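You operate a simulated robot arm through the tools that you are given. There is no shell and no other tool. Be economical: measure what you need, move in short steps, check, and stop when the job is done.

Carry out the task below with a simulated robot arm. There is one attempt and no reset: what you move stays moved.

TASK
Put things in order on the kitchen counter. At the end: the green tea tray stands where the yellow butter pack stood; the yellow butter pack stands where the tall cream tub stood; the white small bottle (marked "SHAMPOO") from the kitchen counter stands on top of the red glasses case; the tall cream tub stands where the white small bottle stood; whatever was shut is shut again. Leave all else as you found it, and nothing knocked over.

It is judged by the outcome, as a careful person would: the job done as asked, and still so three seconds after it is handed in. It fails if anything else is knocked over, pushed out of place, dropped, spilled or broken.

THE ROBOT
A 7-joint arm with a two-finger parallel gripper, fixed in place. Base frame: the origin is at the foot of the arm, x ahead of it, y to its left, z up; the work surface is at about z = 900. Lengths are in mm, angles in degrees, forces in N, time in s.
With the tool pointing down near the work surface it reaches from about 300 to 680 mm from the base axis. Its first joint turns from -66.0 to 66.0 degrees. Payload 1.57 kg.
Tool frame: the origin (TCP) lies between the finger pads and is the grasp point; the fingertips stand 30 mm ahead of it; z points along the fingers, y is the line along which they close. The gripper opens to 110 mm. The fingers are 24 mm wide and 12 mm thick; the gripper's body (48 by 112 mm) begins 78 mm behind the TCP.
Orientation is that of the tool frame in the base frame, as a unit quaternion [x, y, z, w]. With the fingers straight down and closing along the base's y, the tool's x points along the base's -x, its y along +y and its z along -z.

THE INTERFACE
- The arm moves only by the tool nudge_tool. Its argument "motion" is a list of rows, each a list of 6 numbers: the shift along the tool's x, y, z in cm, then the turn, a rotation vector about the tool's x, y, z in degrees. In form: [[dx, dy, dz, ax, ay, az], ...]. A call has 1 to 10 rows; each row is the pose to reach, as a shift and turn from the pose commanded when the call began, along the tool's axes at that moment. "claw" is the finger opening in cm, from 0 to 11, set as the call begins (left out, the last holds). A row lasts 0.2 s, in which the tool goes at most 50 mm and 8.6 degrees; a call with a longer step from one row to the next is refused whole, and so is a gripper value outside its range. A pose out of reach is approached as far as the arm can. The call stops where the force on the tool passes 40 N (or 10 N more than at its start, if that is more) or the arm is blocked; 0.2 s more then pass. The fingers move at their own pace (about 108 mm/s each) and stop on an object; they squeeze with about 43 N. The grip force told is the motor's: it shows also when the fingers shut on nothing. Time passes only in rows, and 0.2 s behind the last, so rows that repeat a pose let the fingers close. It gives the time, the measured TCP pose, the force on the tool (base axes), the opening and the grip force at its end, in the units of the frame above (readings bear some noise).
- Cameras (640 x 400 px; columns grow to the right, rows downward): "scene" is fixed at [172, -396.7, 1405.9]; the picture's right is [0.70, -0.71, 0.00], its down [-0.40, -0.40, -0.82] and it looks along [0.59, 0.58, -0.57] (base axes); focal length 216 px, centre (320, 200). "wrist" rides on the gripper at [-36, 0, -80] in the tool frame; the picture's right is [0.00, -1.00, 0.00], its down [0.97, 0.00, -0.24] and it looks along [0.24, 0.00, 0.97] (tool axes); focal length 218 px, centre (320, 200).
- snapshot(camera): a new picture of that camera. No time passes.
- measure_at(camera, pixels): for up to 12 pixels [column, row] of the newest picture of that camera ("zoom" is the newest enlarged one), the place [x, y, z] in the base frame of the surface seen there, good to about 3 mm. No time passes.
- zoom(camera, box): a new picture of the part [left, top, right, bottom] of that camera's present view, enlarged. No time passes.
- sign_off(): hands the job in; it is judged then, once.

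Work in short steps. Measure before you move; look again where a grasp or a placing could have gone wrong, and mend it. You have 80 turns and 54 pictures in all, those below and enlarged ones among them. Open the gripper and draw the arm clear of the work before you hand the job in, unless the task says otherwise; then end with one line.

The tools are called by a JSON object that holds its "api" and its "payload". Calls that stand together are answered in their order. nudge_tool: Moves the arm, as the interface text tells. Its arguments: {"type":"object","properties":{"motion":{"type":"array"},"claw":{"type":"number"}},"required":["motion"]} The other tools are called the same way: snapshot (camera) takes a picture; measure_at (camera, pixels) gives the place of the surface under pixels of a picture; zoom (camera, box) takes an enlarged picture of a part of a camera's view; sign_off () hands the job in.

At the start:

```text
time_s: 0.0
position: [251.0, -259.9, 1257.0]
orientation: [0.0, 1.0, 0.0, 0.001]
wrist_force: [-1.5, 0.8, 0.7]
grip_width: 110.1
grip_force: 0.1
```

scene: 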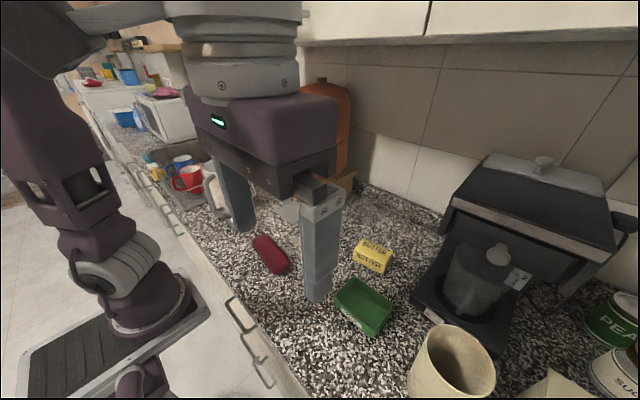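
wrist: 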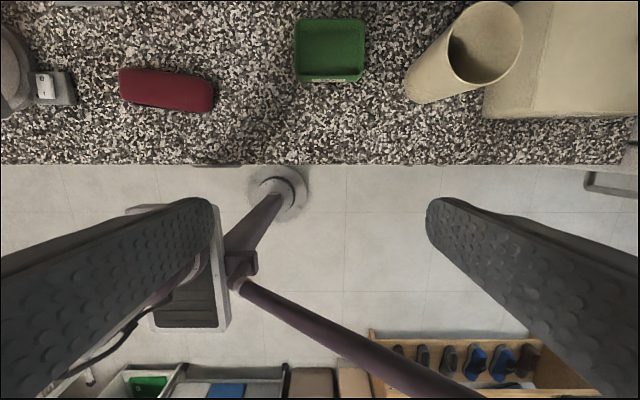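

The gripper hides part of the counter in the scene view, so I take enlarged views first.

{"api": "zoom", "payload": {"camera": "scene", "box": [140, 120, 400, 340]}}

{"api": "zoom", "payload": {"camera": "scene", "box": [380, 140, 640, 400]}}

{"api": "measure_at", "payload": {"camera": "scene", "pixels": [[271, 255], [372, 258], [364, 308], [450, 360], [340, 290], [380, 330], [360, 320], [480, 280], [517, 277], [260, 240], [282, 270], [550, 385]]}}

```text
1.82 times, centred on (270, 230) of scene
```

zoom: 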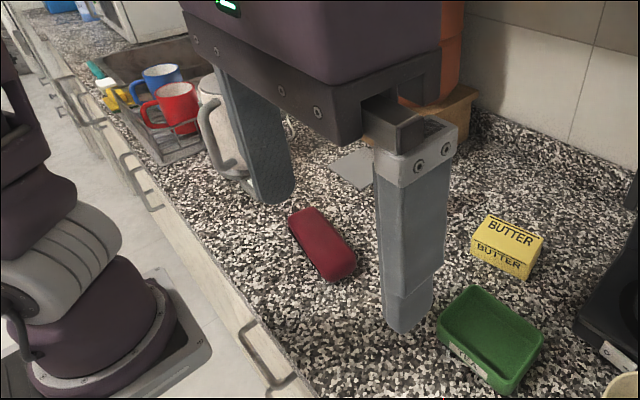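

```text
1.54 times, centred on (510, 270) of scene
```

zoom: 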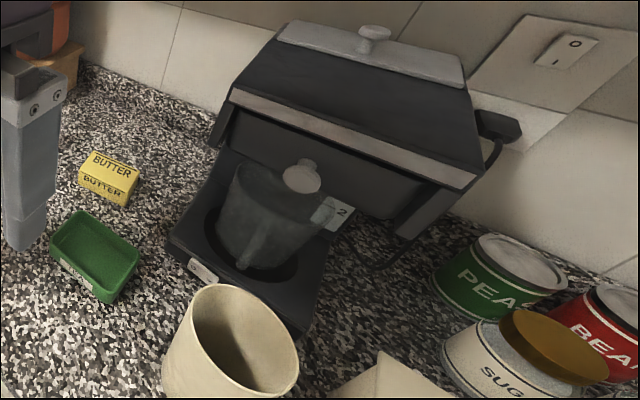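

```text
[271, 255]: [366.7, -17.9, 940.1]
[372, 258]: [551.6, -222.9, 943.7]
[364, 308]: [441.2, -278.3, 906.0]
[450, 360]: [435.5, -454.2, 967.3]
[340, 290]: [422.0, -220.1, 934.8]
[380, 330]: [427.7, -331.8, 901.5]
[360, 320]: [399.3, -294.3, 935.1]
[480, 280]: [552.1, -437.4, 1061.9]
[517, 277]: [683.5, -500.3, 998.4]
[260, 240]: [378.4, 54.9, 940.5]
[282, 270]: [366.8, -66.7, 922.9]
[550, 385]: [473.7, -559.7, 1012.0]
```

The white bottle is not in view yet; I move the hand to the left (+y) at height to look around from above.

{"api": "nudge_tool", "payload": {"motion": [[-1.5, 4, -0.5, 0, 0, 0], [-3, 8, -1, 0, 0, 0], [-4.5, 12, -1.5, 0, 0, 0], [-6, 16, -2, 0, 0, 0], [-7.5, 20, -2.5, 0, 0, 0], [-9, 24, -3, 0, 0, 0], [-10, 28, -4, 0, 0, 0]]}}

{"api": "snapshot", "payload": {"camera": "scene"}}

{"api": "snapshot", "payload": {"camera": "wrist"}}

```text
time_s: 1.6
position: [350.3, 20.8, 1294.8]
orientation: [0.0, 1.0, 0.0, 0.0]
wrist_force: [0.1, 0.0, -0.1]
grip_width: 110.3
grip_force: 0.1
```

```text
49 pictures are left
```

scene: 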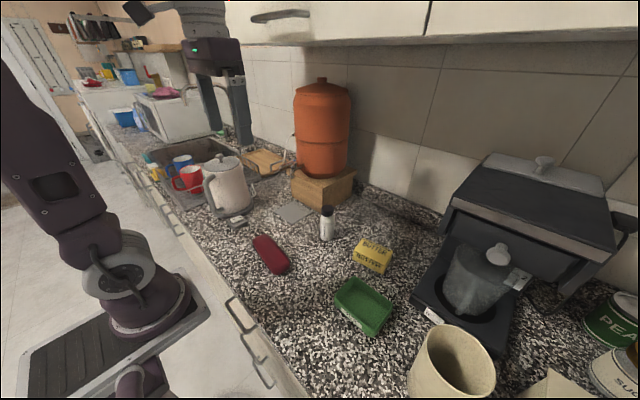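

```text
48 pictures are left
```

wrist: 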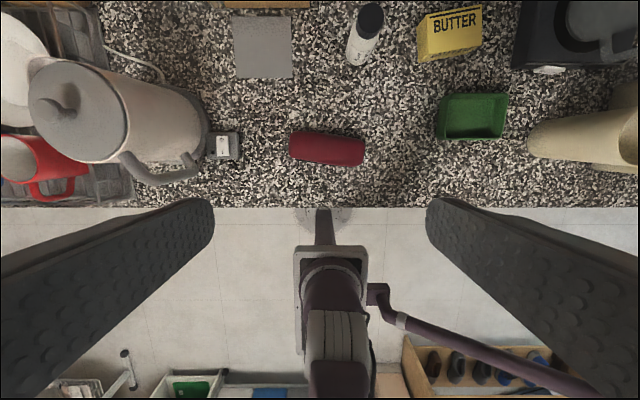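

The bottle with the black cap is at (327,222) in the scene. I move above the group for a top view.

{"api": "nudge_tool", "payload": {"motion": [[-2, -4, 0, 0, 0, 0], [-4, -8, 0, 0, 0, 0], [-6, -12, 0, 0, 0, 0], [-8, -16, 0, 0, 0, 0], [-10, -20, 0, 0, 0, 0], [-11, -23, 0, 0, 0, 0]]}}

{"api": "snapshot", "payload": {"camera": "wrist"}}

{"api": "zoom", "payload": {"camera": "scene", "box": [230, 180, 410, 340]}}

```text
time_s: 3.0
position: [453.3, -190.0, 1298.6]
orientation: [-0.001, 1.0, 0.0, 0.001]
wrist_force: [-0.8, -0.5, -0.5]
grip_width: 110.1
grip_force: 0.1
out of reach, approached as far as the arm can: row 6
```

```text
47 pictures are left
```

wrist: 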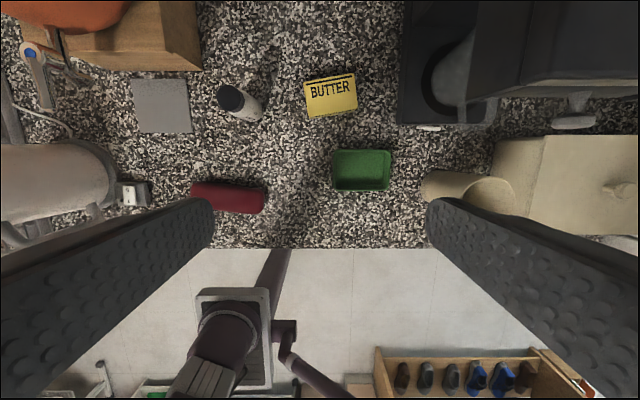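

```text
2.50 times, centred on (320, 260) of scene
```

zoom: 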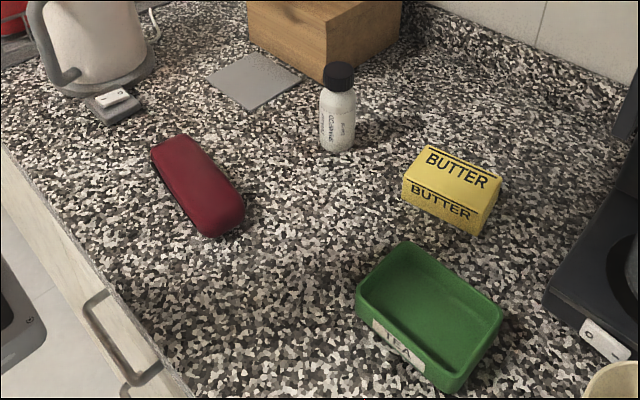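

Now I measure the items' extents in the top view and the zoomed scene view.

{"api": "measure_at", "payload": {"camera": "wrist", "pixels": [[230, 97], [309, 84], [351, 77], [355, 105], [309, 112], [336, 153], [388, 154], [386, 188], [336, 186], [195, 188], [261, 196], [227, 211]]}}

{"api": "measure_at", "payload": {"camera": "zoom", "pixels": [[340, 72], [325, 146], [350, 146], [337, 110], [440, 190], [405, 195], [425, 155], [497, 182], [478, 228], [195, 190], [428, 300], [405, 245]]}}

{"api": "measure_at", "payload": {"camera": "scene", "pixels": [[415, 352], [425, 335], [450, 327], [480, 345], [493, 370], [488, 385], [410, 385], [430, 395], [455, 360], [550, 375], [530, 390], [425, 320]]}}

{"api": "measure_at", "payload": {"camera": "wrist", "pixels": [[424, 172], [424, 196], [450, 172], [480, 180], [510, 195], [500, 140], [512, 170], [530, 200], [446, 115], [400, 124], [265, 205], [430, 128]]}}

```text
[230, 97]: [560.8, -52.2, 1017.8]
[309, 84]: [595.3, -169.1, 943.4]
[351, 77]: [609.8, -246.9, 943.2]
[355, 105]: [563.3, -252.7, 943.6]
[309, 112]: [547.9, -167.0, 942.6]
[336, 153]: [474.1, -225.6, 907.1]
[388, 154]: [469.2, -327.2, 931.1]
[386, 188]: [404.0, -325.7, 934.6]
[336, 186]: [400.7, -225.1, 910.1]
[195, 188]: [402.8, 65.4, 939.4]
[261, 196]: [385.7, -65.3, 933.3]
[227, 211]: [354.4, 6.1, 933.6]
```

```text
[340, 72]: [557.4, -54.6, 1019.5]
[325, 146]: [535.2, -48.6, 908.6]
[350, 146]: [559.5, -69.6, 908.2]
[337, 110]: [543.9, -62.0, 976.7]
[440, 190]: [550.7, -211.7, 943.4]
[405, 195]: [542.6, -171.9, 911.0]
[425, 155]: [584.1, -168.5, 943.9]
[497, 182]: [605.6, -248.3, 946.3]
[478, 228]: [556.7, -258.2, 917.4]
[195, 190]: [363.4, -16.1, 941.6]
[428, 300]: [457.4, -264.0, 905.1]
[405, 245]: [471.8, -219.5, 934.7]
```

```text
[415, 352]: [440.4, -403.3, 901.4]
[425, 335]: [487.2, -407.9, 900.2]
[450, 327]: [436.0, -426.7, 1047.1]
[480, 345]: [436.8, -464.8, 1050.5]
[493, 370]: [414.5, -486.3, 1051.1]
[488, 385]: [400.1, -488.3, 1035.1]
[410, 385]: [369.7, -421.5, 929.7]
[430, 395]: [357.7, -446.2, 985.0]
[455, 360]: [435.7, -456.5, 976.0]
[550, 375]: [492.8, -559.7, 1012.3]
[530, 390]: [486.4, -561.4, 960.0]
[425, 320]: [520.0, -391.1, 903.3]
```

```text
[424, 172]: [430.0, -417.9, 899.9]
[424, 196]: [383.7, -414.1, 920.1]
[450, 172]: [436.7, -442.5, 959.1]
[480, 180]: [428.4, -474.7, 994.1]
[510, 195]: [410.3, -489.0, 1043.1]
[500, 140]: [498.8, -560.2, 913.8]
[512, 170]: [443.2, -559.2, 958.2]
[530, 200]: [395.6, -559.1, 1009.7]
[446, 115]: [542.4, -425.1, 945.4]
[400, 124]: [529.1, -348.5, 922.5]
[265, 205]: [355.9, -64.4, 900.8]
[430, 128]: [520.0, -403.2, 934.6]
```

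The bottle stands at about (552,-58), tray (437,-276), butter (578,-210), tub (399,-446). I check the case top and the dispenser/box clearances.

{"api": "zoom", "payload": {"camera": "wrist", "box": [170, 60, 290, 240]}}

{"api": "measure_at", "payload": {"camera": "wrist", "pixels": [[200, 65], [160, 30], [130, 5], [190, 82], [190, 130], [197, 195], [210, 195], [228, 197], [245, 199], [228, 187], [228, 205], [210, 203]]}}

{"api": "measure_at", "payload": {"camera": "scene", "pixels": [[320, 165], [345, 130], [325, 190], [350, 185], [255, 245], [270, 258], [265, 250], [275, 262], [278, 268], [262, 256], [285, 262], [327, 210]]}}

```text
2.22 times, centred on (230, 150) of wrist
```

zoom: 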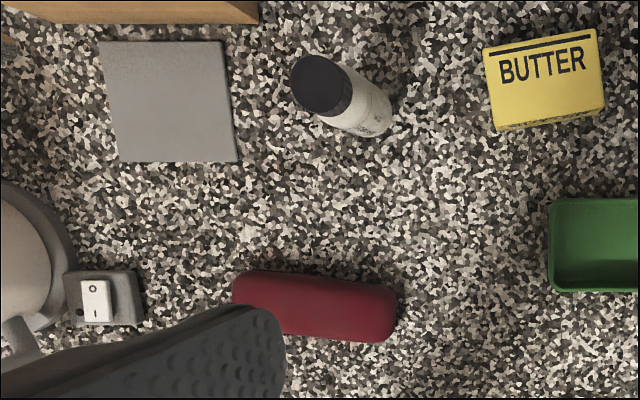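

```text
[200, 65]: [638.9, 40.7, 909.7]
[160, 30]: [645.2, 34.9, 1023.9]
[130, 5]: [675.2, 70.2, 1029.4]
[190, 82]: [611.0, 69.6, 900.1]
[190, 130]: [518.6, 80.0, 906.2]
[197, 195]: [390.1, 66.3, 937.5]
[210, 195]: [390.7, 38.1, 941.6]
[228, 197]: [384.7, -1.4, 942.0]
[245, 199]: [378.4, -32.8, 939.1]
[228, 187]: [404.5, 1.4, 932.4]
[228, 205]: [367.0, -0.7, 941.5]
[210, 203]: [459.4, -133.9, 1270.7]
```

```text
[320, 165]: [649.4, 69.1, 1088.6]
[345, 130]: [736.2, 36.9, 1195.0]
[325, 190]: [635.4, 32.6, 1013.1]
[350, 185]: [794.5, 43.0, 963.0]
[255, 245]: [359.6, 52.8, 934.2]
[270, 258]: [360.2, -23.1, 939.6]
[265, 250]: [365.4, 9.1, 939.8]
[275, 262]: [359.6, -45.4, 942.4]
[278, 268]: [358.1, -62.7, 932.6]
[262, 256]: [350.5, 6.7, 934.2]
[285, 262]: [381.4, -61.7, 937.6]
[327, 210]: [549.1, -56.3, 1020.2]
```

Case top is flat at z≈941 around (378,0). I move to above the bottle at z≈1130.

{"api": "nudge_tool", "payload": {"motion": [[-1, 2, 3.5, 0, 0, 0], [-3, 5, 6.5, 0, 0, 0], [-5, 8, 9, 0, 0, 0], [-7, 11, 11.5, 0, 0, 0], [-8.5, 13.5, 14.5, 0, 0, 0], [-9.4, 15.4, 16.7, 0, 0, 0], [-9.4, 15.4, 16.7, 0, 0, 0]]}}

{"api": "snapshot", "payload": {"camera": "wrist"}}

{"api": "snapshot", "payload": {"camera": "scene"}}

```text
time_s: 4.6
position: [546.6, -35.1, 1129.4]
orientation: [-0.001, 1.0, 0.0, -0.001]
wrist_force: [-0.3, 0.2, 0.4]
grip_width: 110.0
grip_force: 0.0
```

```text
44 pictures are left
```

wrist: 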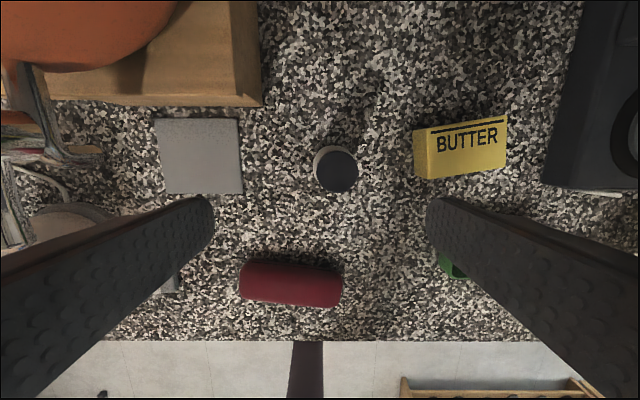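

```text
43 pictures are left
```

scene: 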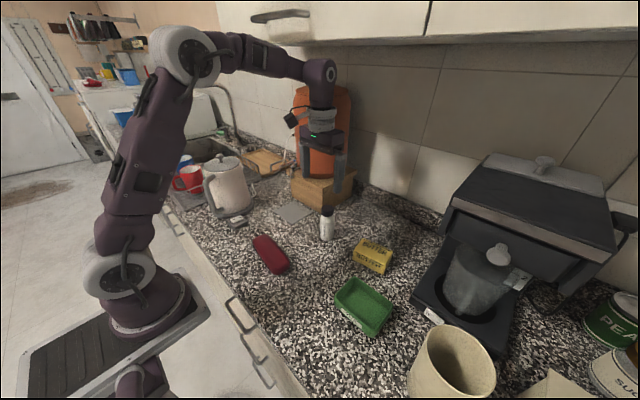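

The bottle cap is centred at (336,169) in the wrist view; I measure it and the case from here.

{"api": "measure_at", "payload": {"camera": "wrist", "pixels": [[337, 170], [321, 172], [355, 172], [337, 155], [337, 188], [293, 284], [293, 264], [293, 298], [244, 280], [341, 290], [260, 275], [320, 292]]}}

```text
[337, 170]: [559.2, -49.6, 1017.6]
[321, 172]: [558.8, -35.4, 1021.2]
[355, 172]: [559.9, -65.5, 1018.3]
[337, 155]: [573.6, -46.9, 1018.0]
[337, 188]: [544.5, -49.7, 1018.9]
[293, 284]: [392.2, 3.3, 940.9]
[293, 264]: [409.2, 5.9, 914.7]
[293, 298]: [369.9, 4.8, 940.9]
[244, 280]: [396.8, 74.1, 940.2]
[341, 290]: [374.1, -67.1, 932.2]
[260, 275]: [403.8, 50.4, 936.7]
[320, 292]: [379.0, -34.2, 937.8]
```

Bottle centre (559,-50). I align and descend to z≈968 with open fingers.

{"api": "nudge_tool", "payload": {"motion": [[-1.25, -1.45, 0, 0, 0, 0], [-1.25, -1.45, 4, 0, 0, 0], [-1.25, -1.45, 8, 0, 0, 0], [-1.25, -1.45, 12, 0, 0, 0], [-1.25, -1.45, 14.5, 0, 0, 0], [-1.25, -1.45, 16.2, 0, 0, 0]]}}

{"api": "snapshot", "payload": {"camera": "wrist"}}

```text
time_s: 6.0
position: [560.5, -49.6, 968.4]
orientation: [0.001, 1.0, 0.001, 0.0]
wrist_force: [-0.9, -1.4, 0.4]
grip_width: 110.0
grip_force: 0.2
```

```text
42 pictures are left
```

wrist: 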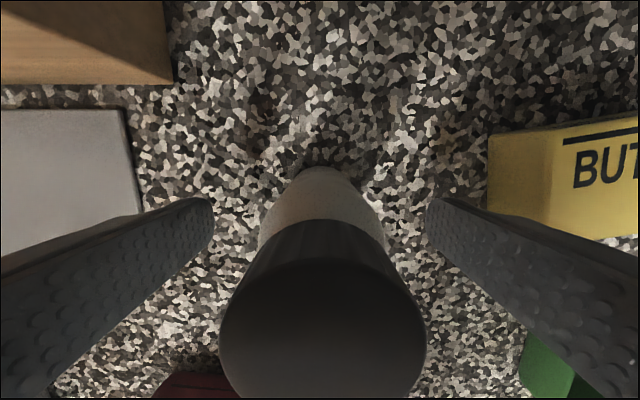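

Bottle is centred between the fingers; I close and lift.

{"api": "nudge_tool", "payload": {"motion": [[0, 0, 0, 0, 0, 0], [0, 0, 0, 0, 0, 0], [0, 0, 0, 0, 0, 0], [0, 0, 0, 0, 0, 0]], "claw": 0}}

{"api": "nudge_tool", "payload": {"motion": [[0, 0, -1, 0, 0, 0], [0, 0, -3, 0, 0, 0], [0, 0, -6, 0, 0, 0], [0, 0, -9, 0, 0, 0]]}}

{"api": "snapshot", "payload": {"camera": "scene"}}

```text
time_s: 7.0
position: [559.0, -48.8, 968.5]
orientation: [0.0, 1.0, 0.001, 0.0]
wrist_force: [-0.7, -0.3, 0.0]
grip_width: 44.4
grip_force: 43.1
```

```text
time_s: 8.0
position: [559.4, -49.3, 1060.3]
orientation: [0.0, 1.0, -0.001, -0.001]
wrist_force: [0.5, 0.1, -0.1]
grip_width: 44.5
grip_force: 43.1
```

```text
41 pictures are left
```

scene: 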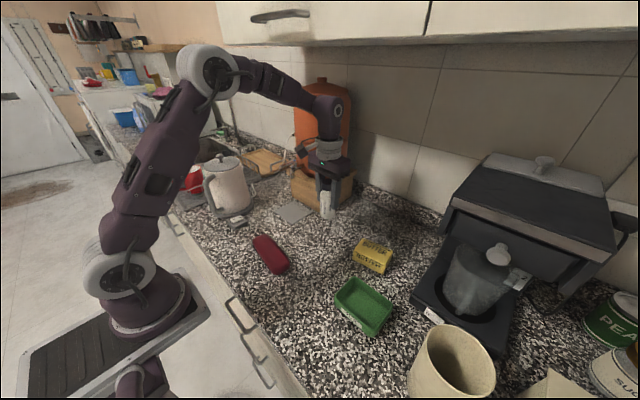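

Lifted with width 44. I carry it over the case centre (380,2) at the same height.

{"api": "nudge_tool", "payload": {"motion": [[3, 0.9, 0, 0, 0, 0], [7, 2, 0, 0, 0, 0], [11, 3.2, 0, 0, 0, 0], [15, 4.3, 0, 0, 0, 0], [17.4, 5, 0, 0, 0, 0], [17.9, 5.1, 0, 0, 0, 0], [17.9, 5.1, 0, 0, 0, 0]]}}

{"api": "zoom", "payload": {"camera": "scene", "box": [210, 170, 330, 290]}}

{"api": "snapshot", "payload": {"camera": "wrist"}}

```text
time_s: 9.6
position: [380.9, 3.0, 1058.0]
orientation: [-0.001, 1.0, 0.0, 0.0]
wrist_force: [-1.1, -0.7, -1.2]
grip_width: 44.3
grip_force: 43.7
```

```text
3.33 times, centred on (270, 230) of scene
```

zoom: 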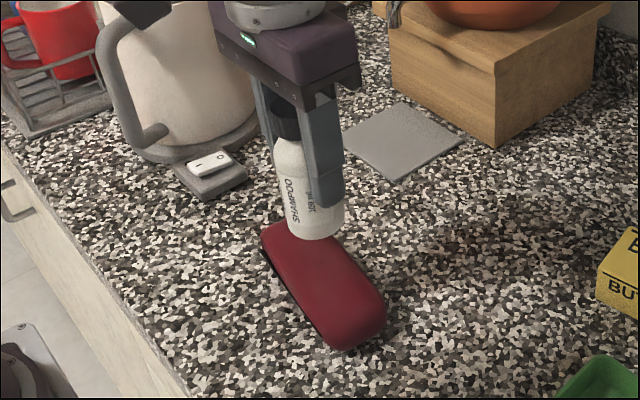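

```text
39 pictures are left
```

wrist: 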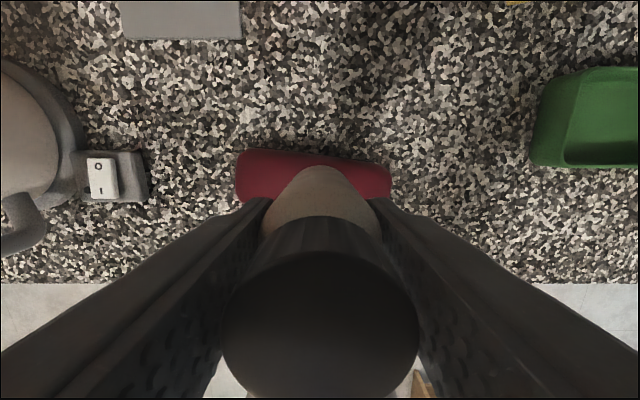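

Bottle is over the case. I lower to just above contact (TCP ≈1011) and read the force.

{"api": "nudge_tool", "payload": {"motion": [[0, 0, 2, 0, 0, 0], [0, 0, 3.5, 0, 0, 0], [0, 0, 4.3, 0, 0, 0], [0, 0, 4.6, 0, 0, 0], [0, 0, 4.75, 0, 0, 0]]}}

{"api": "zoom", "payload": {"camera": "scene", "box": [230, 200, 310, 280]}}

```text
time_s: 10.8
position: [381.6, -0.5, 1011.1]
orientation: [0.001, 1.0, -0.001, 0.0]
wrist_force: [0.8, 0.2, -1.3]
grip_width: 44.2
grip_force: 42.3
```

```text
5.00 times, centred on (270, 240) of scene
```

zoom: 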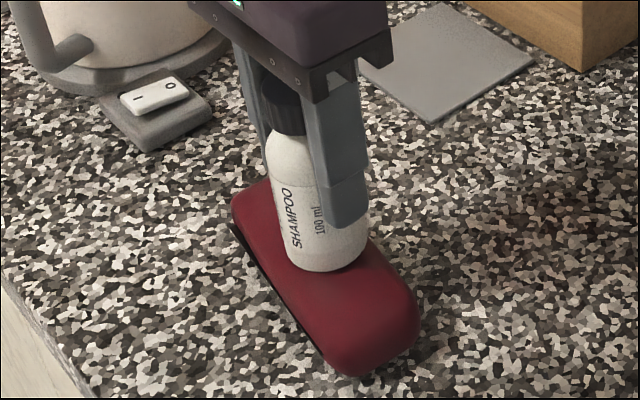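

Almost touching; I lower in 1 mm steps until contact shows.

{"api": "nudge_tool", "payload": {"motion": [[0, 0, 0.1, 0, 0, 0], [0, 0, 0.15, 0, 0, 0]]}}

{"api": "nudge_tool", "payload": {"motion": [[0, 0, 0.1, 0, 0, 0]]}}

```text
time_s: 11.4
position: [381.0, 1.0, 1011.0]
orientation: [0.0, 1.0, 0.0, 0.0]
wrist_force: [-5.3, -0.9, 24.1]
grip_width: 44.4
grip_force: 43.2
```

```text
time_s: 11.8
position: [381.4, 1.3, 1010.3]
orientation: [0.0, 1.0, 0.001, 0.001]
wrist_force: [-3.2, -2.9, 30.4]
grip_width: 44.3
grip_force: 42.7
```

Contact at 24–30 N; the bottle is seated. I ease back slightly and open to 7.5 cm.

{"api": "nudge_tool", "payload": {"motion": [[0, 0, -0.1, 0, 0, 0], [0, 0, -0.1, 0, 0, 0]]}}

{"api": "nudge_tool", "payload": {"motion": [[0, 0, 0, 0, 0, 0], [0, 0, 0, 0, 0, 0], [0, 0, 0, 0, 0, 0]], "claw": 7.5}}

{"api": "zoom", "payload": {"camera": "scene", "box": [230, 190, 330, 290]}}

```text
time_s: 12.4
position: [380.9, 0.8, 1009.8]
orientation: [0.0, 1.0, 0.0, 0.001]
wrist_force: [1.4, 0.2, 20.5]
grip_width: 44.4
grip_force: 43.2
```

```text
time_s: 13.2
position: [382.1, 1.3, 1009.0]
orientation: [0.0, 1.0, 0.0, -0.001]
wrist_force: [-0.2, -0.4, 0.2]
grip_width: 74.9
grip_force: 0.1
```

```text
4.00 times, centred on (280, 240) of scene
```

zoom: 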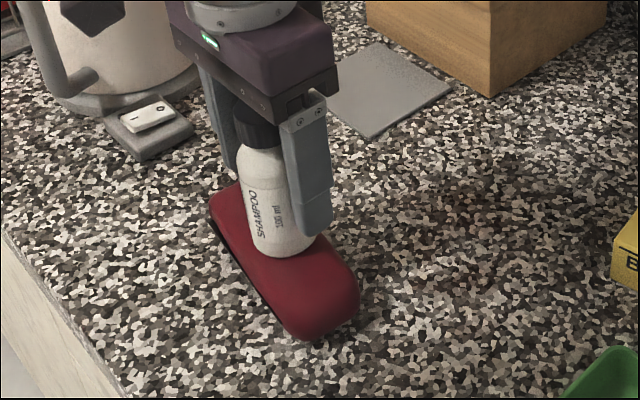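

The bottle stands. I rise straight up and check.

{"api": "nudge_tool", "payload": {"motion": [[0, 0, -2, 0, 0, 0], [0, 0, -5, 0, 0, 0], [0, 0, -9, 0, 0, 0], [0, 0, -13, 0, 0, 0], [0, 0, -17, 0, 0, 0]]}}

{"api": "snapshot", "payload": {"camera": "wrist"}}

{"api": "snapshot", "payload": {"camera": "scene"}}

```text
time_s: 14.4
position: [381.6, 1.4, 1179.1]
orientation: [0.0, 1.0, 0.0, -0.001]
wrist_force: [0.2, 0.0, 0.1]
grip_width: 74.9
grip_force: 0.1
```

```text
36 pictures are left
```

wrist: 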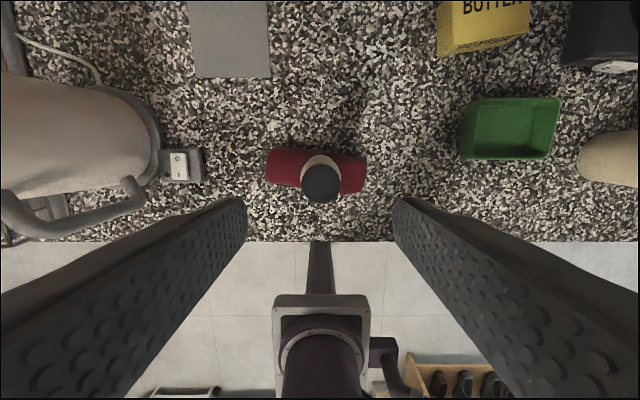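

```text
35 pictures are left
```

scene: 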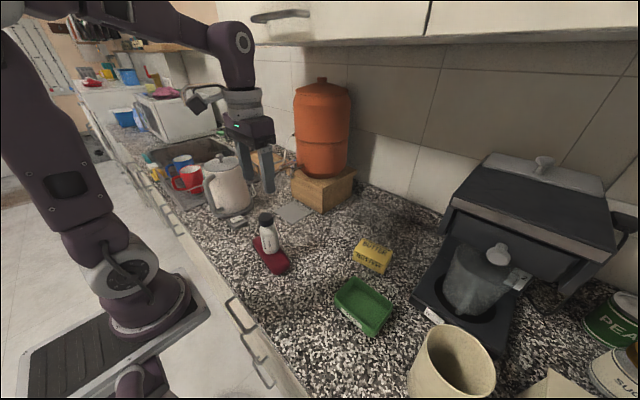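

Bottle is centred on the case. Now I go over to the tub at (399,-446) with open gripper.

{"api": "nudge_tool", "payload": {"motion": [[0, -3, 0, 0, 0, 0], [0, -7.5, 0, 0, 0, 0], [-0.4, -12, 0, 0, 0, 0], [-0.6, -16.5, 0, 0, 0, 0], [-0.8, -21.2, 0, 0, 0, 0], [-1, -26, 0, 0, 0, 0], [-1.2, -30.8, 0, 0, 0, 0], [-1.4, -35.6, 0, 0, 0, 0], [-1.6, -40.4, 0, 0, 0, 0], [-1.8, -44.8, 0, 0, 0, 0]], "claw": 11}}

{"api": "snapshot", "payload": {"camera": "wrist"}}

```text
time_s: 16.6
position: [380.5, -430.4, 1166.3]
orientation: [0.001, 1.0, 0.0, -0.001]
wrist_force: [-0.2, 0.6, 0.5]
grip_width: 109.7
grip_force: 0.2
out of reach, approached as far as the arm can: row 10
```

```text
34 pictures are left
```

wrist: 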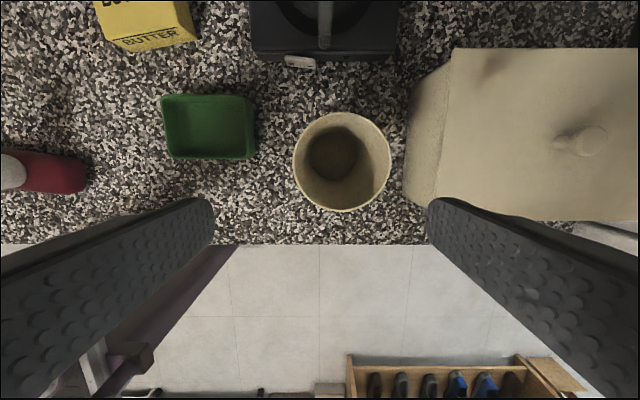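

Reach at this height is limited; I measure the tub's rim and neighbours from here.

{"api": "measure_at", "payload": {"camera": "wrist", "pixels": [[295, 160], [390, 160], [342, 114], [342, 210], [308, 128], [376, 128], [308, 194], [376, 194], [333, 155], [310, 152], [357, 152], [406, 180]]}}

{"api": "measure_at", "payload": {"camera": "wrist", "pixels": [[440, 200], [452, 52], [165, 98], [249, 98], [254, 156], [168, 157], [130, 40], [195, 35], [300, 60], [395, 60], [210, 130], [255, 55]]}}

```text
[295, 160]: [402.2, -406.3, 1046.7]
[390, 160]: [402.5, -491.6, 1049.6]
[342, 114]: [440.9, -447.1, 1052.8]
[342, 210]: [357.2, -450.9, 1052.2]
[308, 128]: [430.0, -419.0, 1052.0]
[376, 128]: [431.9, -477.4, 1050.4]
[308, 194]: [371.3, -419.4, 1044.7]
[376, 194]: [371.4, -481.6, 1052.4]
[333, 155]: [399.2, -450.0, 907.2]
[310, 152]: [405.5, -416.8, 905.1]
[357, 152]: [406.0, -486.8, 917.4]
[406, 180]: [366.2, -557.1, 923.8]
```

```text
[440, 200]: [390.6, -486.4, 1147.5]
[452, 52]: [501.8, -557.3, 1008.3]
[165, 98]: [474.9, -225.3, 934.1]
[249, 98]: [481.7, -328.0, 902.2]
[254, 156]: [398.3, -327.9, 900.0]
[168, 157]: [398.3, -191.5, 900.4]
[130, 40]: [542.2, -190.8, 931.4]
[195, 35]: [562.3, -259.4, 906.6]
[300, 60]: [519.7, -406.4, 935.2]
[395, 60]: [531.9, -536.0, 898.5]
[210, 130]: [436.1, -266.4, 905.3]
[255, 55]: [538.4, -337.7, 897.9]
```

Tub centre is (400,-449), rim Ø≈85. I shift over it while lowering to z≈1100, then verify.

{"api": "nudge_tool", "payload": {"motion": [[0, 0, 2.5, 0, 0, 0], [-0.5, -0.5, 5, 0, 0, 0], [-1.2, -1.2, 6.6, 0, 0, 0], [-1.95, -1.86, 6.6, 0, 0, 0], [-1.95, -1.86, 6.6, 0, 0, 0]]}}

{"api": "snapshot", "payload": {"camera": "wrist"}}

```text
time_s: 17.8
position: [401.4, -450.2, 1102.0]
orientation: [0.0, 1.0, 0.0, 0.0]
wrist_force: [-0.3, 0.2, -0.3]
grip_width: 110.1
grip_force: 0.1
```

```text
33 pictures are left
```

wrist: 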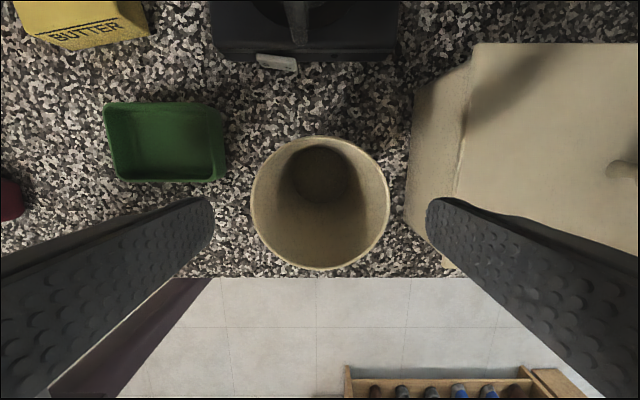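

Tub is centred at column 320. I descend to z≈1005 and close.

{"api": "nudge_tool", "payload": {"motion": [[0, 0, 3, 0, 0, 0], [0, 0, 6, 0, 0, 0], [0, 0, 8.5, 0, 0, 0], [0, 0, 9.7, 0, 0, 0], [0, 0, 9.7, 0, 0, 0]]}}

{"api": "nudge_tool", "payload": {"motion": [[0, 0, 0, 0, 0, 0], [0, 0, 0, 0, 0, 0], [0, 0, 0, 0, 0, 0]], "claw": 6}}

{"api": "snapshot", "payload": {"camera": "wrist"}}

```text
time_s: 19.0
position: [402.0, -447.5, 1006.0]
orientation: [0.0, 1.0, 0.0, 0.0]
wrist_force: [-0.4, -0.3, 0.1]
grip_width: 109.9
grip_force: 0.0
```

```text
time_s: 19.8
position: [402.4, -447.3, 1006.1]
orientation: [0.0, 1.0, 0.0, 0.0]
wrist_force: [1.2, 1.2, 0.0]
grip_width: 86.7
grip_force: 43.2
```

```text
32 pictures are left
```

wrist: 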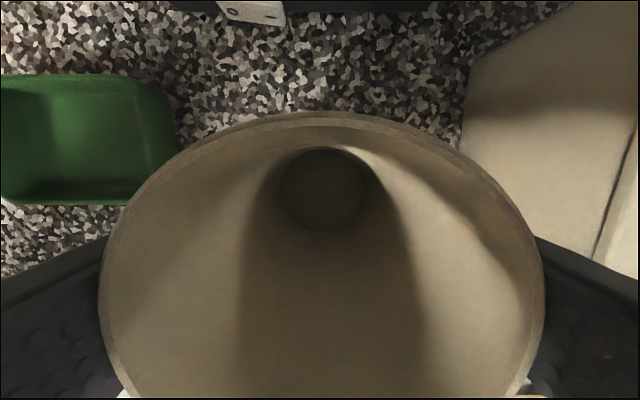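

Gripped at 86.7. I lift 8 cm.

{"api": "nudge_tool", "payload": {"motion": [[0, 0, -1, 0, 0, 0], [0, 0, -3, 0, 0, 0], [0, 0, -6, 0, 0, 0], [0, 0, -8, 0, 0, 0], [0, 0, -8, 0, 0, 0]]}}

{"api": "snapshot", "payload": {"camera": "scene"}}

```text
time_s: 21.0
position: [402.0, -448.3, 1086.3]
orientation: [0.0, 1.0, 0.0, 0.0]
wrist_force: [0.1, -0.4, -0.9]
grip_width: 86.4
grip_force: 43.1
```

```text
31 pictures are left
```

scene: 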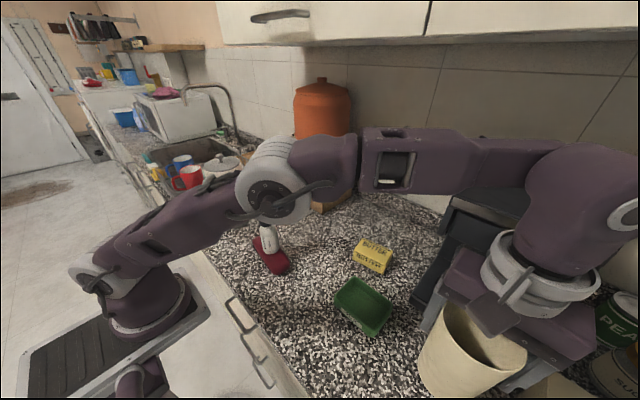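

Lifted cleanly. I carry the tub diagonally to above (558,-50).

{"api": "nudge_tool", "payload": {"motion": [[-0.79, 2, 0, 0, 0, 0], [-2.5, 6.4, 0, 0, 0, 0], [-4.3, 10.7, 0, 0, 0, 0], [-6, 15.1, 0, 0, 0, 0], [-7.7, 19.5, 0, 0, 0, 0], [-9.5, 23.9, 0, 0, 0, 0], [-11.2, 28.3, 0, 0, 0, 0], [-13, 32.6, 0, 0, 0, 0], [-14.7, 37, 0, 0, 0, 0], [-15.8, 39.8, 0, 0, 0, 0]]}}

{"api": "snapshot", "payload": {"camera": "scene"}}

{"api": "snapshot", "payload": {"camera": "wrist"}}

```text
time_s: 23.2
position: [560.7, -46.6, 1086.2]
orientation: [0.0, 1.0, 0.001, 0.0]
wrist_force: [-0.1, -0.5, -0.5]
grip_width: 86.5
grip_force: 43.0
```

```text
30 pictures are left
```

scene: 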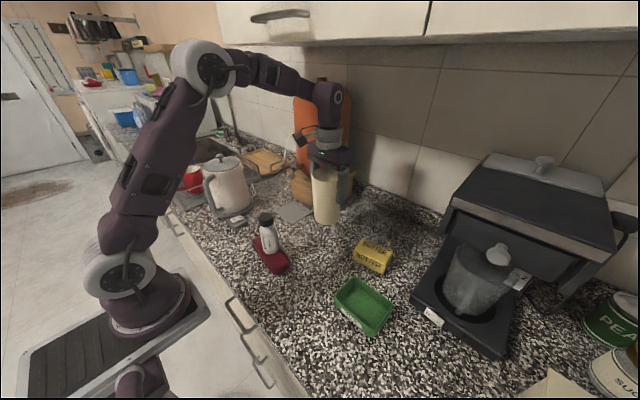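

```text
29 pictures are left
```

wrist: 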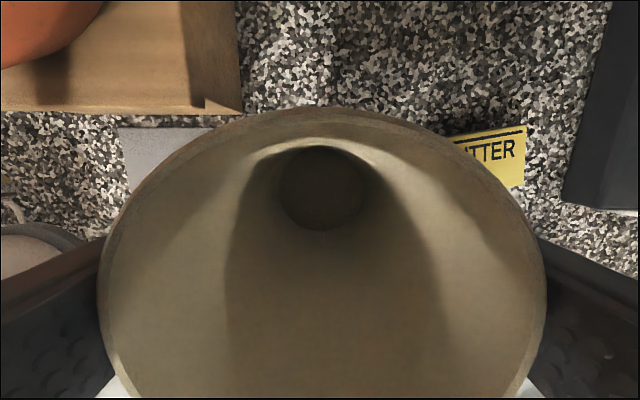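

Clear all around. I lower to just above the counter, then in small steps until contact.

{"api": "nudge_tool", "payload": {"motion": [[0, -0.1, 2, 0, 0, 0], [0, -0.2, 5, 0, 0, 0], [0, -0.2, 7, 0, 0, 0], [0, -0.2, 7.7, 0, 0, 0], [0, -0.2, 7.9, 0, 0, 0]]}}

{"api": "nudge_tool", "payload": {"motion": [[0, 0, 0.1, 0, 0, 0], [0, 0, 0.15, 0, 0, 0]]}}

```text
time_s: 24.4
position: [560.7, -51.8, 1006.0]
orientation: [0.0, 1.0, 0.0, 0.0]
wrist_force: [0.2, -0.3, -0.3]
grip_width: 86.6
grip_force: 42.6
```

```text
time_s: 25.0
position: [559.9, -51.8, 1005.5]
orientation: [0.0, 1.0, 0.0, 0.0]
wrist_force: [-1.7, 0.3, 10.3]
grip_width: 86.4
grip_force: 42.6
```

Contact (10 N). I release, and rise straight up.

{"api": "nudge_tool", "payload": {"motion": [[0, 0, 0, 0, 0, 0], [0, 0, 0, 0, 0, 0], [0, 0, 0, 0, 0, 0]], "claw": 11}}

{"api": "nudge_tool", "payload": {"motion": [[0, 0, -2, 0, 0, 0], [0, 0, -5, 0, 0, 0], [0, 0, -9, 0, 0, 0], [0, 0, -12, 0, 0, 0]]}}

{"api": "snapshot", "payload": {"camera": "wrist"}}

{"api": "snapshot", "payload": {"camera": "scene"}}

```text
time_s: 25.8
position: [559.8, -52.2, 1004.4]
orientation: [0.0, 1.0, 0.001, 0.0]
wrist_force: [-1.6, 0.3, -1.0]
grip_width: 109.9
grip_force: 0.0
```

```text
time_s: 26.8
position: [559.0, -52.4, 1123.1]
orientation: [-0.001, 1.0, 0.0, 0.001]
wrist_force: [0.6, -0.3, 0.2]
grip_width: 110.1
grip_force: 0.0
```

```text
28 pictures are left
```

wrist: 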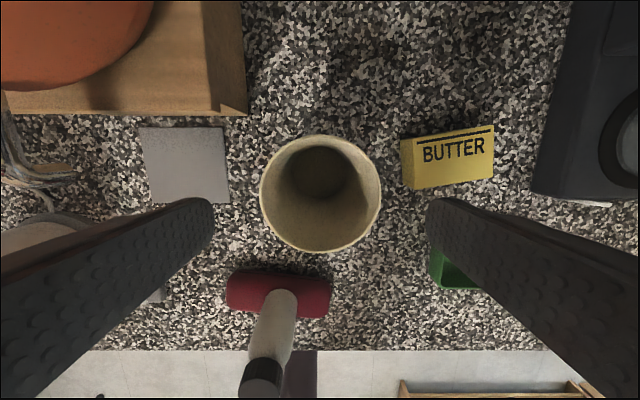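

```text
27 pictures are left
```

scene: 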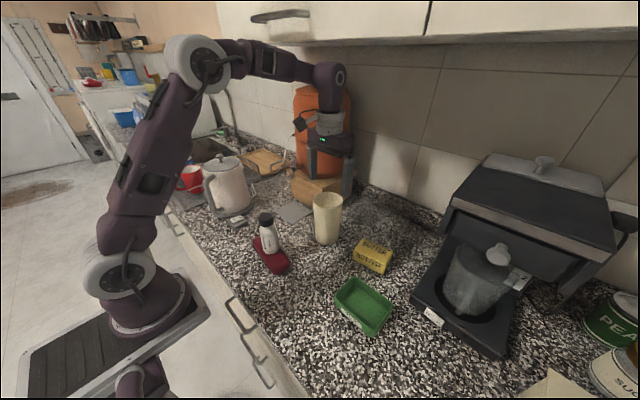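

Tub stands upright in place. Now I measure the butter's top corners for centre and yaw.

{"api": "zoom", "payload": {"camera": "wrist", "box": [380, 100, 520, 220]}}

```text
3.33 times, centred on (450, 160) of wrist
```

zoom: 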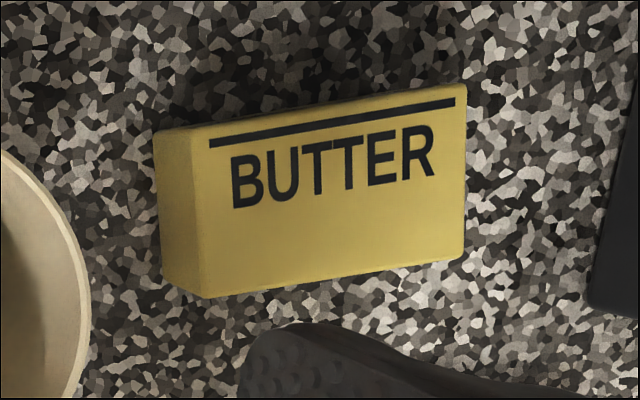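

{"api": "measure_at", "payload": {"camera": "zoom", "pixels": [[198, 132], [462, 90], [458, 252], [212, 292], [330, 195], [160, 140], [172, 280], [330, 112], [330, 272], [458, 170], [208, 210]]}}

```text
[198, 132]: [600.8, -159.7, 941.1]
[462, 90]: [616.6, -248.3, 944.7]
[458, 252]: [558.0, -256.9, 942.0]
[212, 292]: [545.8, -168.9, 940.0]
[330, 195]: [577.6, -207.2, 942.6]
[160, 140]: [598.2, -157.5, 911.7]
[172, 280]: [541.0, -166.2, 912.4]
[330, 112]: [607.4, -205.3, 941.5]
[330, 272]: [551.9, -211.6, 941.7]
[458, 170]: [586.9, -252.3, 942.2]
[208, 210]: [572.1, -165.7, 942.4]
```

Butter centre (580,-208.5), 89×57, turned about 9°. I move above it with the tool turned to match, at z≈1040.

{"api": "nudge_tool", "payload": {"motion": [[-0.4, -3, 0, 0, 0, 0], [-1, -7.5, 0, 0, 0, -3], [-1.6, -12, 0, 0, 0, -6], [-2.1, -15.6, 0, 0, 0, -9], [-2.1, -15.6, 4, 0, 0, -9], [-2.1, -15.6, 8, 0, 0, -9], [-2.1, -15.6, 8, 0, 0, -9]]}}

{"api": "snapshot", "payload": {"camera": "wrist"}}

```text
time_s: 28.4
position: [580.1, -207.7, 1044.7]
orientation: [-0.079, 0.997, 0.0, 0.001]
wrist_force: [0.2, -0.2, -0.4]
grip_width: 109.7
grip_force: 0.1
```

```text
25 pictures are left
```

wrist: 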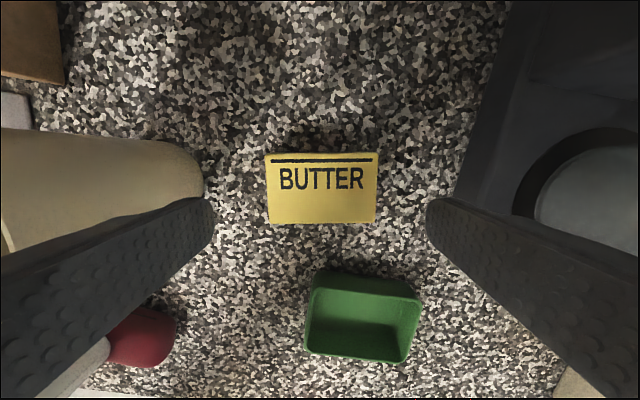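

Butter is square with the tool and centred (col 321). I descend to z≈936 and check.

{"api": "nudge_tool", "payload": {"motion": [[0, 0, 3, 0, 0, 0], [0, 0, 6, 0, 0, 0], [0, 0, 9, 0, 0, 0], [0, 0, 10.4, 0, 0, 0], [0, 0, 10.8, 0, 0, 0]]}}

{"api": "snapshot", "payload": {"camera": "wrist"}}

```text
time_s: 29.6
position: [581.1, -208.4, 936.3]
orientation: [-0.079, 0.997, 0.0, 0.0]
wrist_force: [0.2, -0.1, 0.1]
grip_width: 110.0
grip_force: 0.1
```

```text
24 pictures are left
```

wrist: 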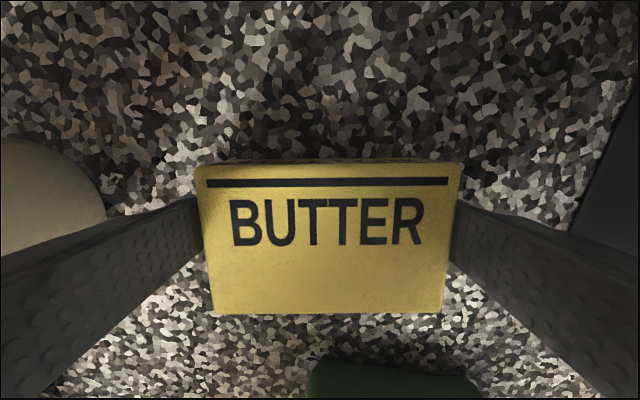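

Butter lies between the pads; close and lift.

{"api": "nudge_tool", "payload": {"motion": [[0, 0, 0, 0, 0, 0], [0, 0, 0, 0, 0, 0], [0, 0, 0, 0, 0, 0]], "claw": 6}}

{"api": "nudge_tool", "payload": {"motion": [[0, 0, -1, 0, 0, 0], [0, 0, -4, 0, 0, 0], [0, 0, -7, 0, 0, 0], [0, 0, -8, 0, 0, 0], [0, 0, -8, 0, 0, 0]]}}

{"api": "snapshot", "payload": {"camera": "wrist"}}

```text
time_s: 30.4
position: [581.4, -206.3, 936.7]
orientation: [-0.078, 0.997, 0.0, 0.001]
wrist_force: [0.7, -0.3, -0.7]
grip_width: 94.8
grip_force: 43.3
```

```text
time_s: 31.6
position: [580.7, -207.3, 1017.1]
orientation: [-0.078, 0.997, 0.001, 0.0]
wrist_force: [0.0, 0.0, -1.9]
grip_width: 94.8
grip_force: 42.9
```

```text
23 pictures are left
```

wrist: 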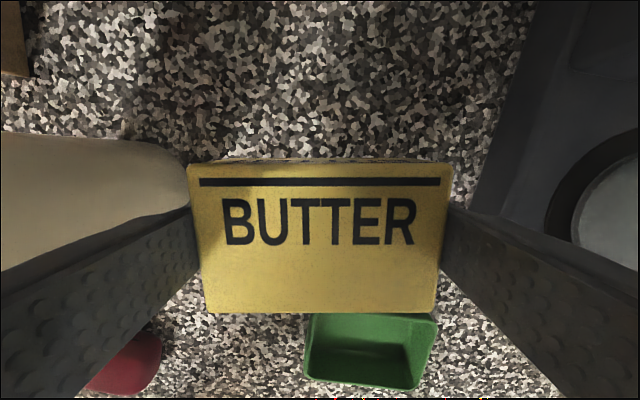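

Held at 94.8. I carry it first back (-x), then to the right (-y) over the tub's old spot, clear of the coffee machine.

{"api": "nudge_tool", "payload": {"motion": [[3.5, 0.1, 0, 0, 0, 0], [8, 0.2, 0, 0, 0, 0], [12, 0.3, 0, 0, 0, 0], [15.1, 0.0, 0, 0, 0, 0], [16.4, -3.9, 0, 0, 0, 0], [17.7, -8.2, 0, 0, 0, 0], [19, -12.5, 0, 0, 0, 0], [20.2, -16.7, 0, 0, 0, 0], [21.5, -21, 0, 0, 0, 0], [21.5, -21, 0, 0, 0, 0]]}}

{"api": "snapshot", "payload": {"camera": "wrist"}}

```text
time_s: 33.8
position: [401.6, -448.5, 1020.4]
orientation: [-0.078, 0.997, 0.002, 0.0]
wrist_force: [-0.3, 0.0, -2.4]
grip_width: 94.6
grip_force: 43.5
```

```text
22 pictures are left
```

wrist: 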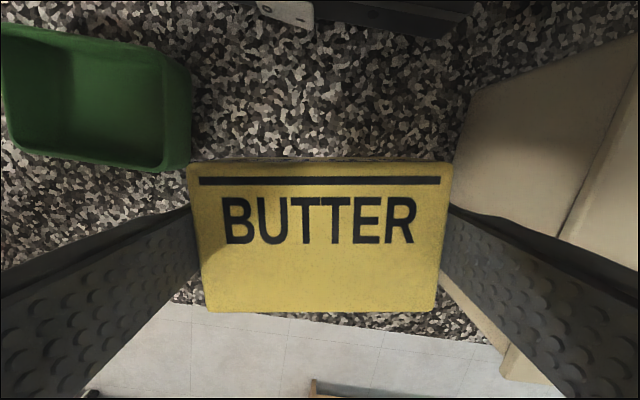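

Above the spot. I lower in stages.

{"api": "nudge_tool", "payload": {"motion": [[0, 0, 3, 0, 0, 0], [0, 0, 6, 0, 0, 0], [0, 0, 7.4, 0, 0, 0], [0, 0, 7.8, 0, 0, 0]]}}

{"api": "nudge_tool", "payload": {"motion": [[0, 0, 0.1, 0, 0, 0], [0, 0, 0.2, 0, 0, 0]]}}

```text
time_s: 34.8
position: [401.3, -449.3, 939.8]
orientation: [-0.078, 0.997, 0.0, 0.0]
wrist_force: [0.1, -0.5, -1.7]
grip_width: 95.0
grip_force: 43.0
```

```text
time_s: 35.4
position: [401.7, -450.2, 936.9]
orientation: [-0.078, 0.997, 0.0, 0.0]
wrist_force: [-0.2, -0.4, -2.1]
grip_width: 94.4
grip_force: 43.2
```

No contact yet; I go down another 1–2 mm.

{"api": "nudge_tool", "payload": {"motion": [[0, 0, 0.1, 0, 0, 0]]}}

{"api": "nudge_tool", "payload": {"motion": [[0, 0, 0.1, 0, 0, 0]]}}

```text
time_s: 35.8
position: [401.3, -448.5, 936.7]
orientation: [-0.078, 0.997, 0.0, 0.0]
wrist_force: [-0.4, 2.1, 10.8]
grip_width: 94.8
grip_force: 43.0
```

```text
time_s: 36.2
position: [401.3, -449.6, 937.4]
orientation: [-0.079, 0.997, -0.001, 0.001]
wrist_force: [-2.3, 10.1, 30.8]
grip_width: 94.8
grip_force: 43.1
```

Seated. I ease 1 mm back, release, and rise.

{"api": "nudge_tool", "payload": {"motion": [[0, 0, -0.1, 0, 0, 0], [0, 0, -0.1, 0, 0, 0]]}}

{"api": "nudge_tool", "payload": {"motion": [[0, 0, 0, 0, 0, 0], [0, 0, 0, 0, 0, 0]], "claw": 11}}

{"api": "nudge_tool", "payload": {"motion": [[0, 0, -2, 0, 0, 0], [0, 0, -5, 0, 0, 0], [0, 0, -9, 0, 0, 0], [0, 0, -13, 0, 0, 0]]}}

{"api": "snapshot", "payload": {"camera": "wrist"}}

```text
time_s: 36.8
position: [401.1, -449.7, 936.0]
orientation: [-0.079, 0.997, -0.001, 0.001]
wrist_force: [-0.3, 6.5, 30.2]
grip_width: 94.8
grip_force: 42.6
```

```text
time_s: 37.4
position: [401.1, -449.9, 936.3]
orientation: [-0.079, 0.997, 0.0, 0.0]
wrist_force: [-0.3, 0.2, -1.0]
grip_width: 109.8
grip_force: 0.1
```

```text
time_s: 38.4
position: [401.1, -449.5, 1065.4]
orientation: [-0.079, 0.997, 0.001, 0.001]
wrist_force: [-1.0, 0.1, 0.8]
grip_width: 110.1
grip_force: 0.2
```

```text
21 pictures are left
```

wrist: 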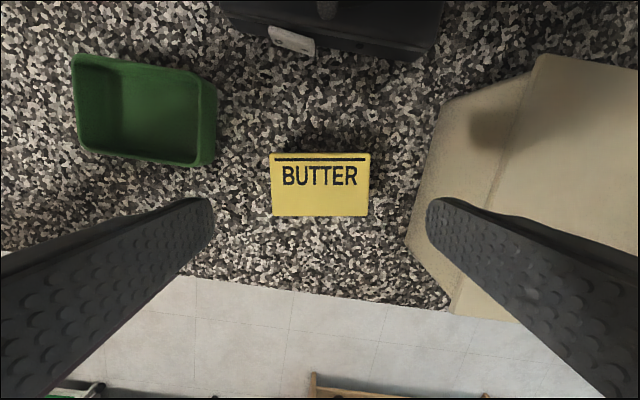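

Butter placed. Next I move above the tray while turning the tool so the fingers close along x.

{"api": "nudge_tool", "payload": {"motion": [[-0.6, 1.6, 0, 0, 0, 8], [-1.3, 3.3, 0, 0, 0, 16.5], [-1.9, 5, 0, 0, 0, 25], [-2.5, 6.6, 0, 0, 0, 33.5], [-3.2, 8.3, 0, 0, 0, 42], [-3.8, 10, 0, 0, 0, 50.5], [-4.4, 11.6, 0, 0, 0, 59], [-5, 13.3, 0, 0, 0, 67.5], [-5.6, 15, 0, 0, 0, 76], [-6.26, 16.58, 0, 0, 0, 84.5]]}}

{"api": "nudge_tool", "payload": {"motion": [[0, 0, 0, 0, 0, 7.3], [0, 0, 0, 0, 0, 14.5], [0, 0, 0, 0, 0, 14.5]]}}

{"api": "snapshot", "payload": {"camera": "wrist"}}

```text
time_s: 40.6
position: [437.7, -274.3, 1066.8]
orientation: [0.613, 0.79, 0.0, 0.0]
wrist_force: [0.2, 0.6, -0.2]
grip_width: 110.0
grip_force: 0.0
```

```text
time_s: 41.4
position: [436.9, -275.3, 1066.1]
orientation: [0.707, 0.707, 0.0, 0.0]
wrist_force: [0.4, 0.4, -0.3]
grip_width: 110.0
grip_force: 0.1
```

```text
20 pictures are left
```

wrist: 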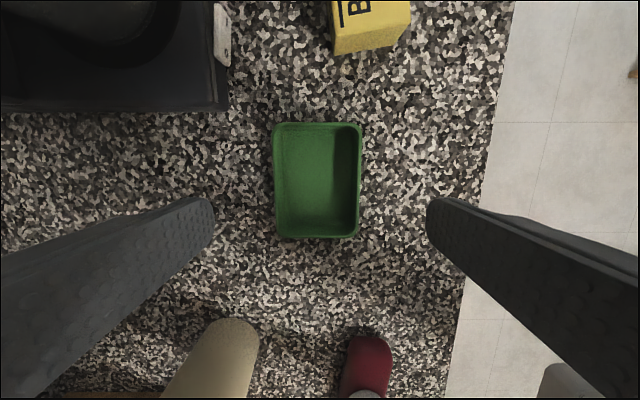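

The tray is seen upright between the fingers; I measure its rim.

{"api": "measure_at", "payload": {"camera": "wrist", "pixels": [[276, 127], [358, 128], [355, 235], [281, 235], [274, 180], [360, 180], [318, 124], [318, 236], [318, 180]]}}

```text
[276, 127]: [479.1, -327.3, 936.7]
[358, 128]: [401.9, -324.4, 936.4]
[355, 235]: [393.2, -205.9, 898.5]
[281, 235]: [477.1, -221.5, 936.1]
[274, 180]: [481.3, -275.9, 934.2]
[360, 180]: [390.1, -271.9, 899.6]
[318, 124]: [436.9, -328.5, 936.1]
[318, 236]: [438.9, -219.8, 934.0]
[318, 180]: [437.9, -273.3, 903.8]
```

Tray centre (439,-274), about 82×110. I descend to z≈936, and close.

{"api": "nudge_tool", "payload": {"motion": [[0, 0.2, 3, 0, 0, 0], [0, 0.2, 7, 0, 0, 0], [0, 0.2, 10.5, 0, 0, 0], [0, 0.2, 12.5, 0, 0, 0], [0, 0.2, 13, 0, 0, 0]]}}

{"api": "nudge_tool", "payload": {"motion": [[0, 0, 0, 0, 0, 0], [0, 0, 0, 0, 0, 0], [0, 0, 0, 0, 0, 0]], "claw": 6}}

{"api": "snapshot", "payload": {"camera": "wrist"}}

```text
time_s: 42.6
position: [438.7, -276.3, 934.3]
orientation: [0.707, 0.707, 0.0, -0.001]
wrist_force: [-0.1, -0.5, -0.4]
grip_width: 110.1
grip_force: 0.0
```

```text
time_s: 43.4
position: [439.3, -274.0, 935.4]
orientation: [0.707, 0.707, 0.0, 0.0]
wrist_force: [-0.5, -0.1, -1.0]
grip_width: 84.1
grip_force: 43.4
```

```text
19 pictures are left
```

wrist: 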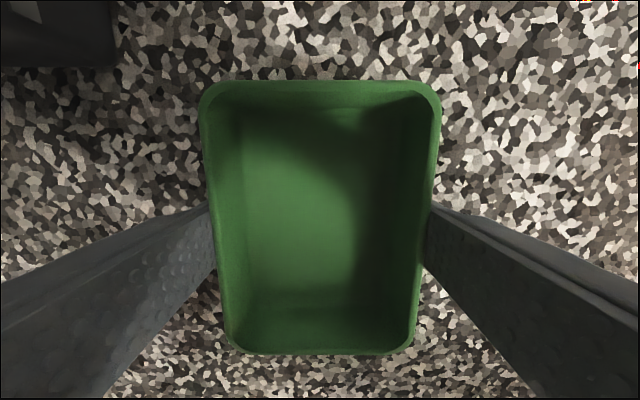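

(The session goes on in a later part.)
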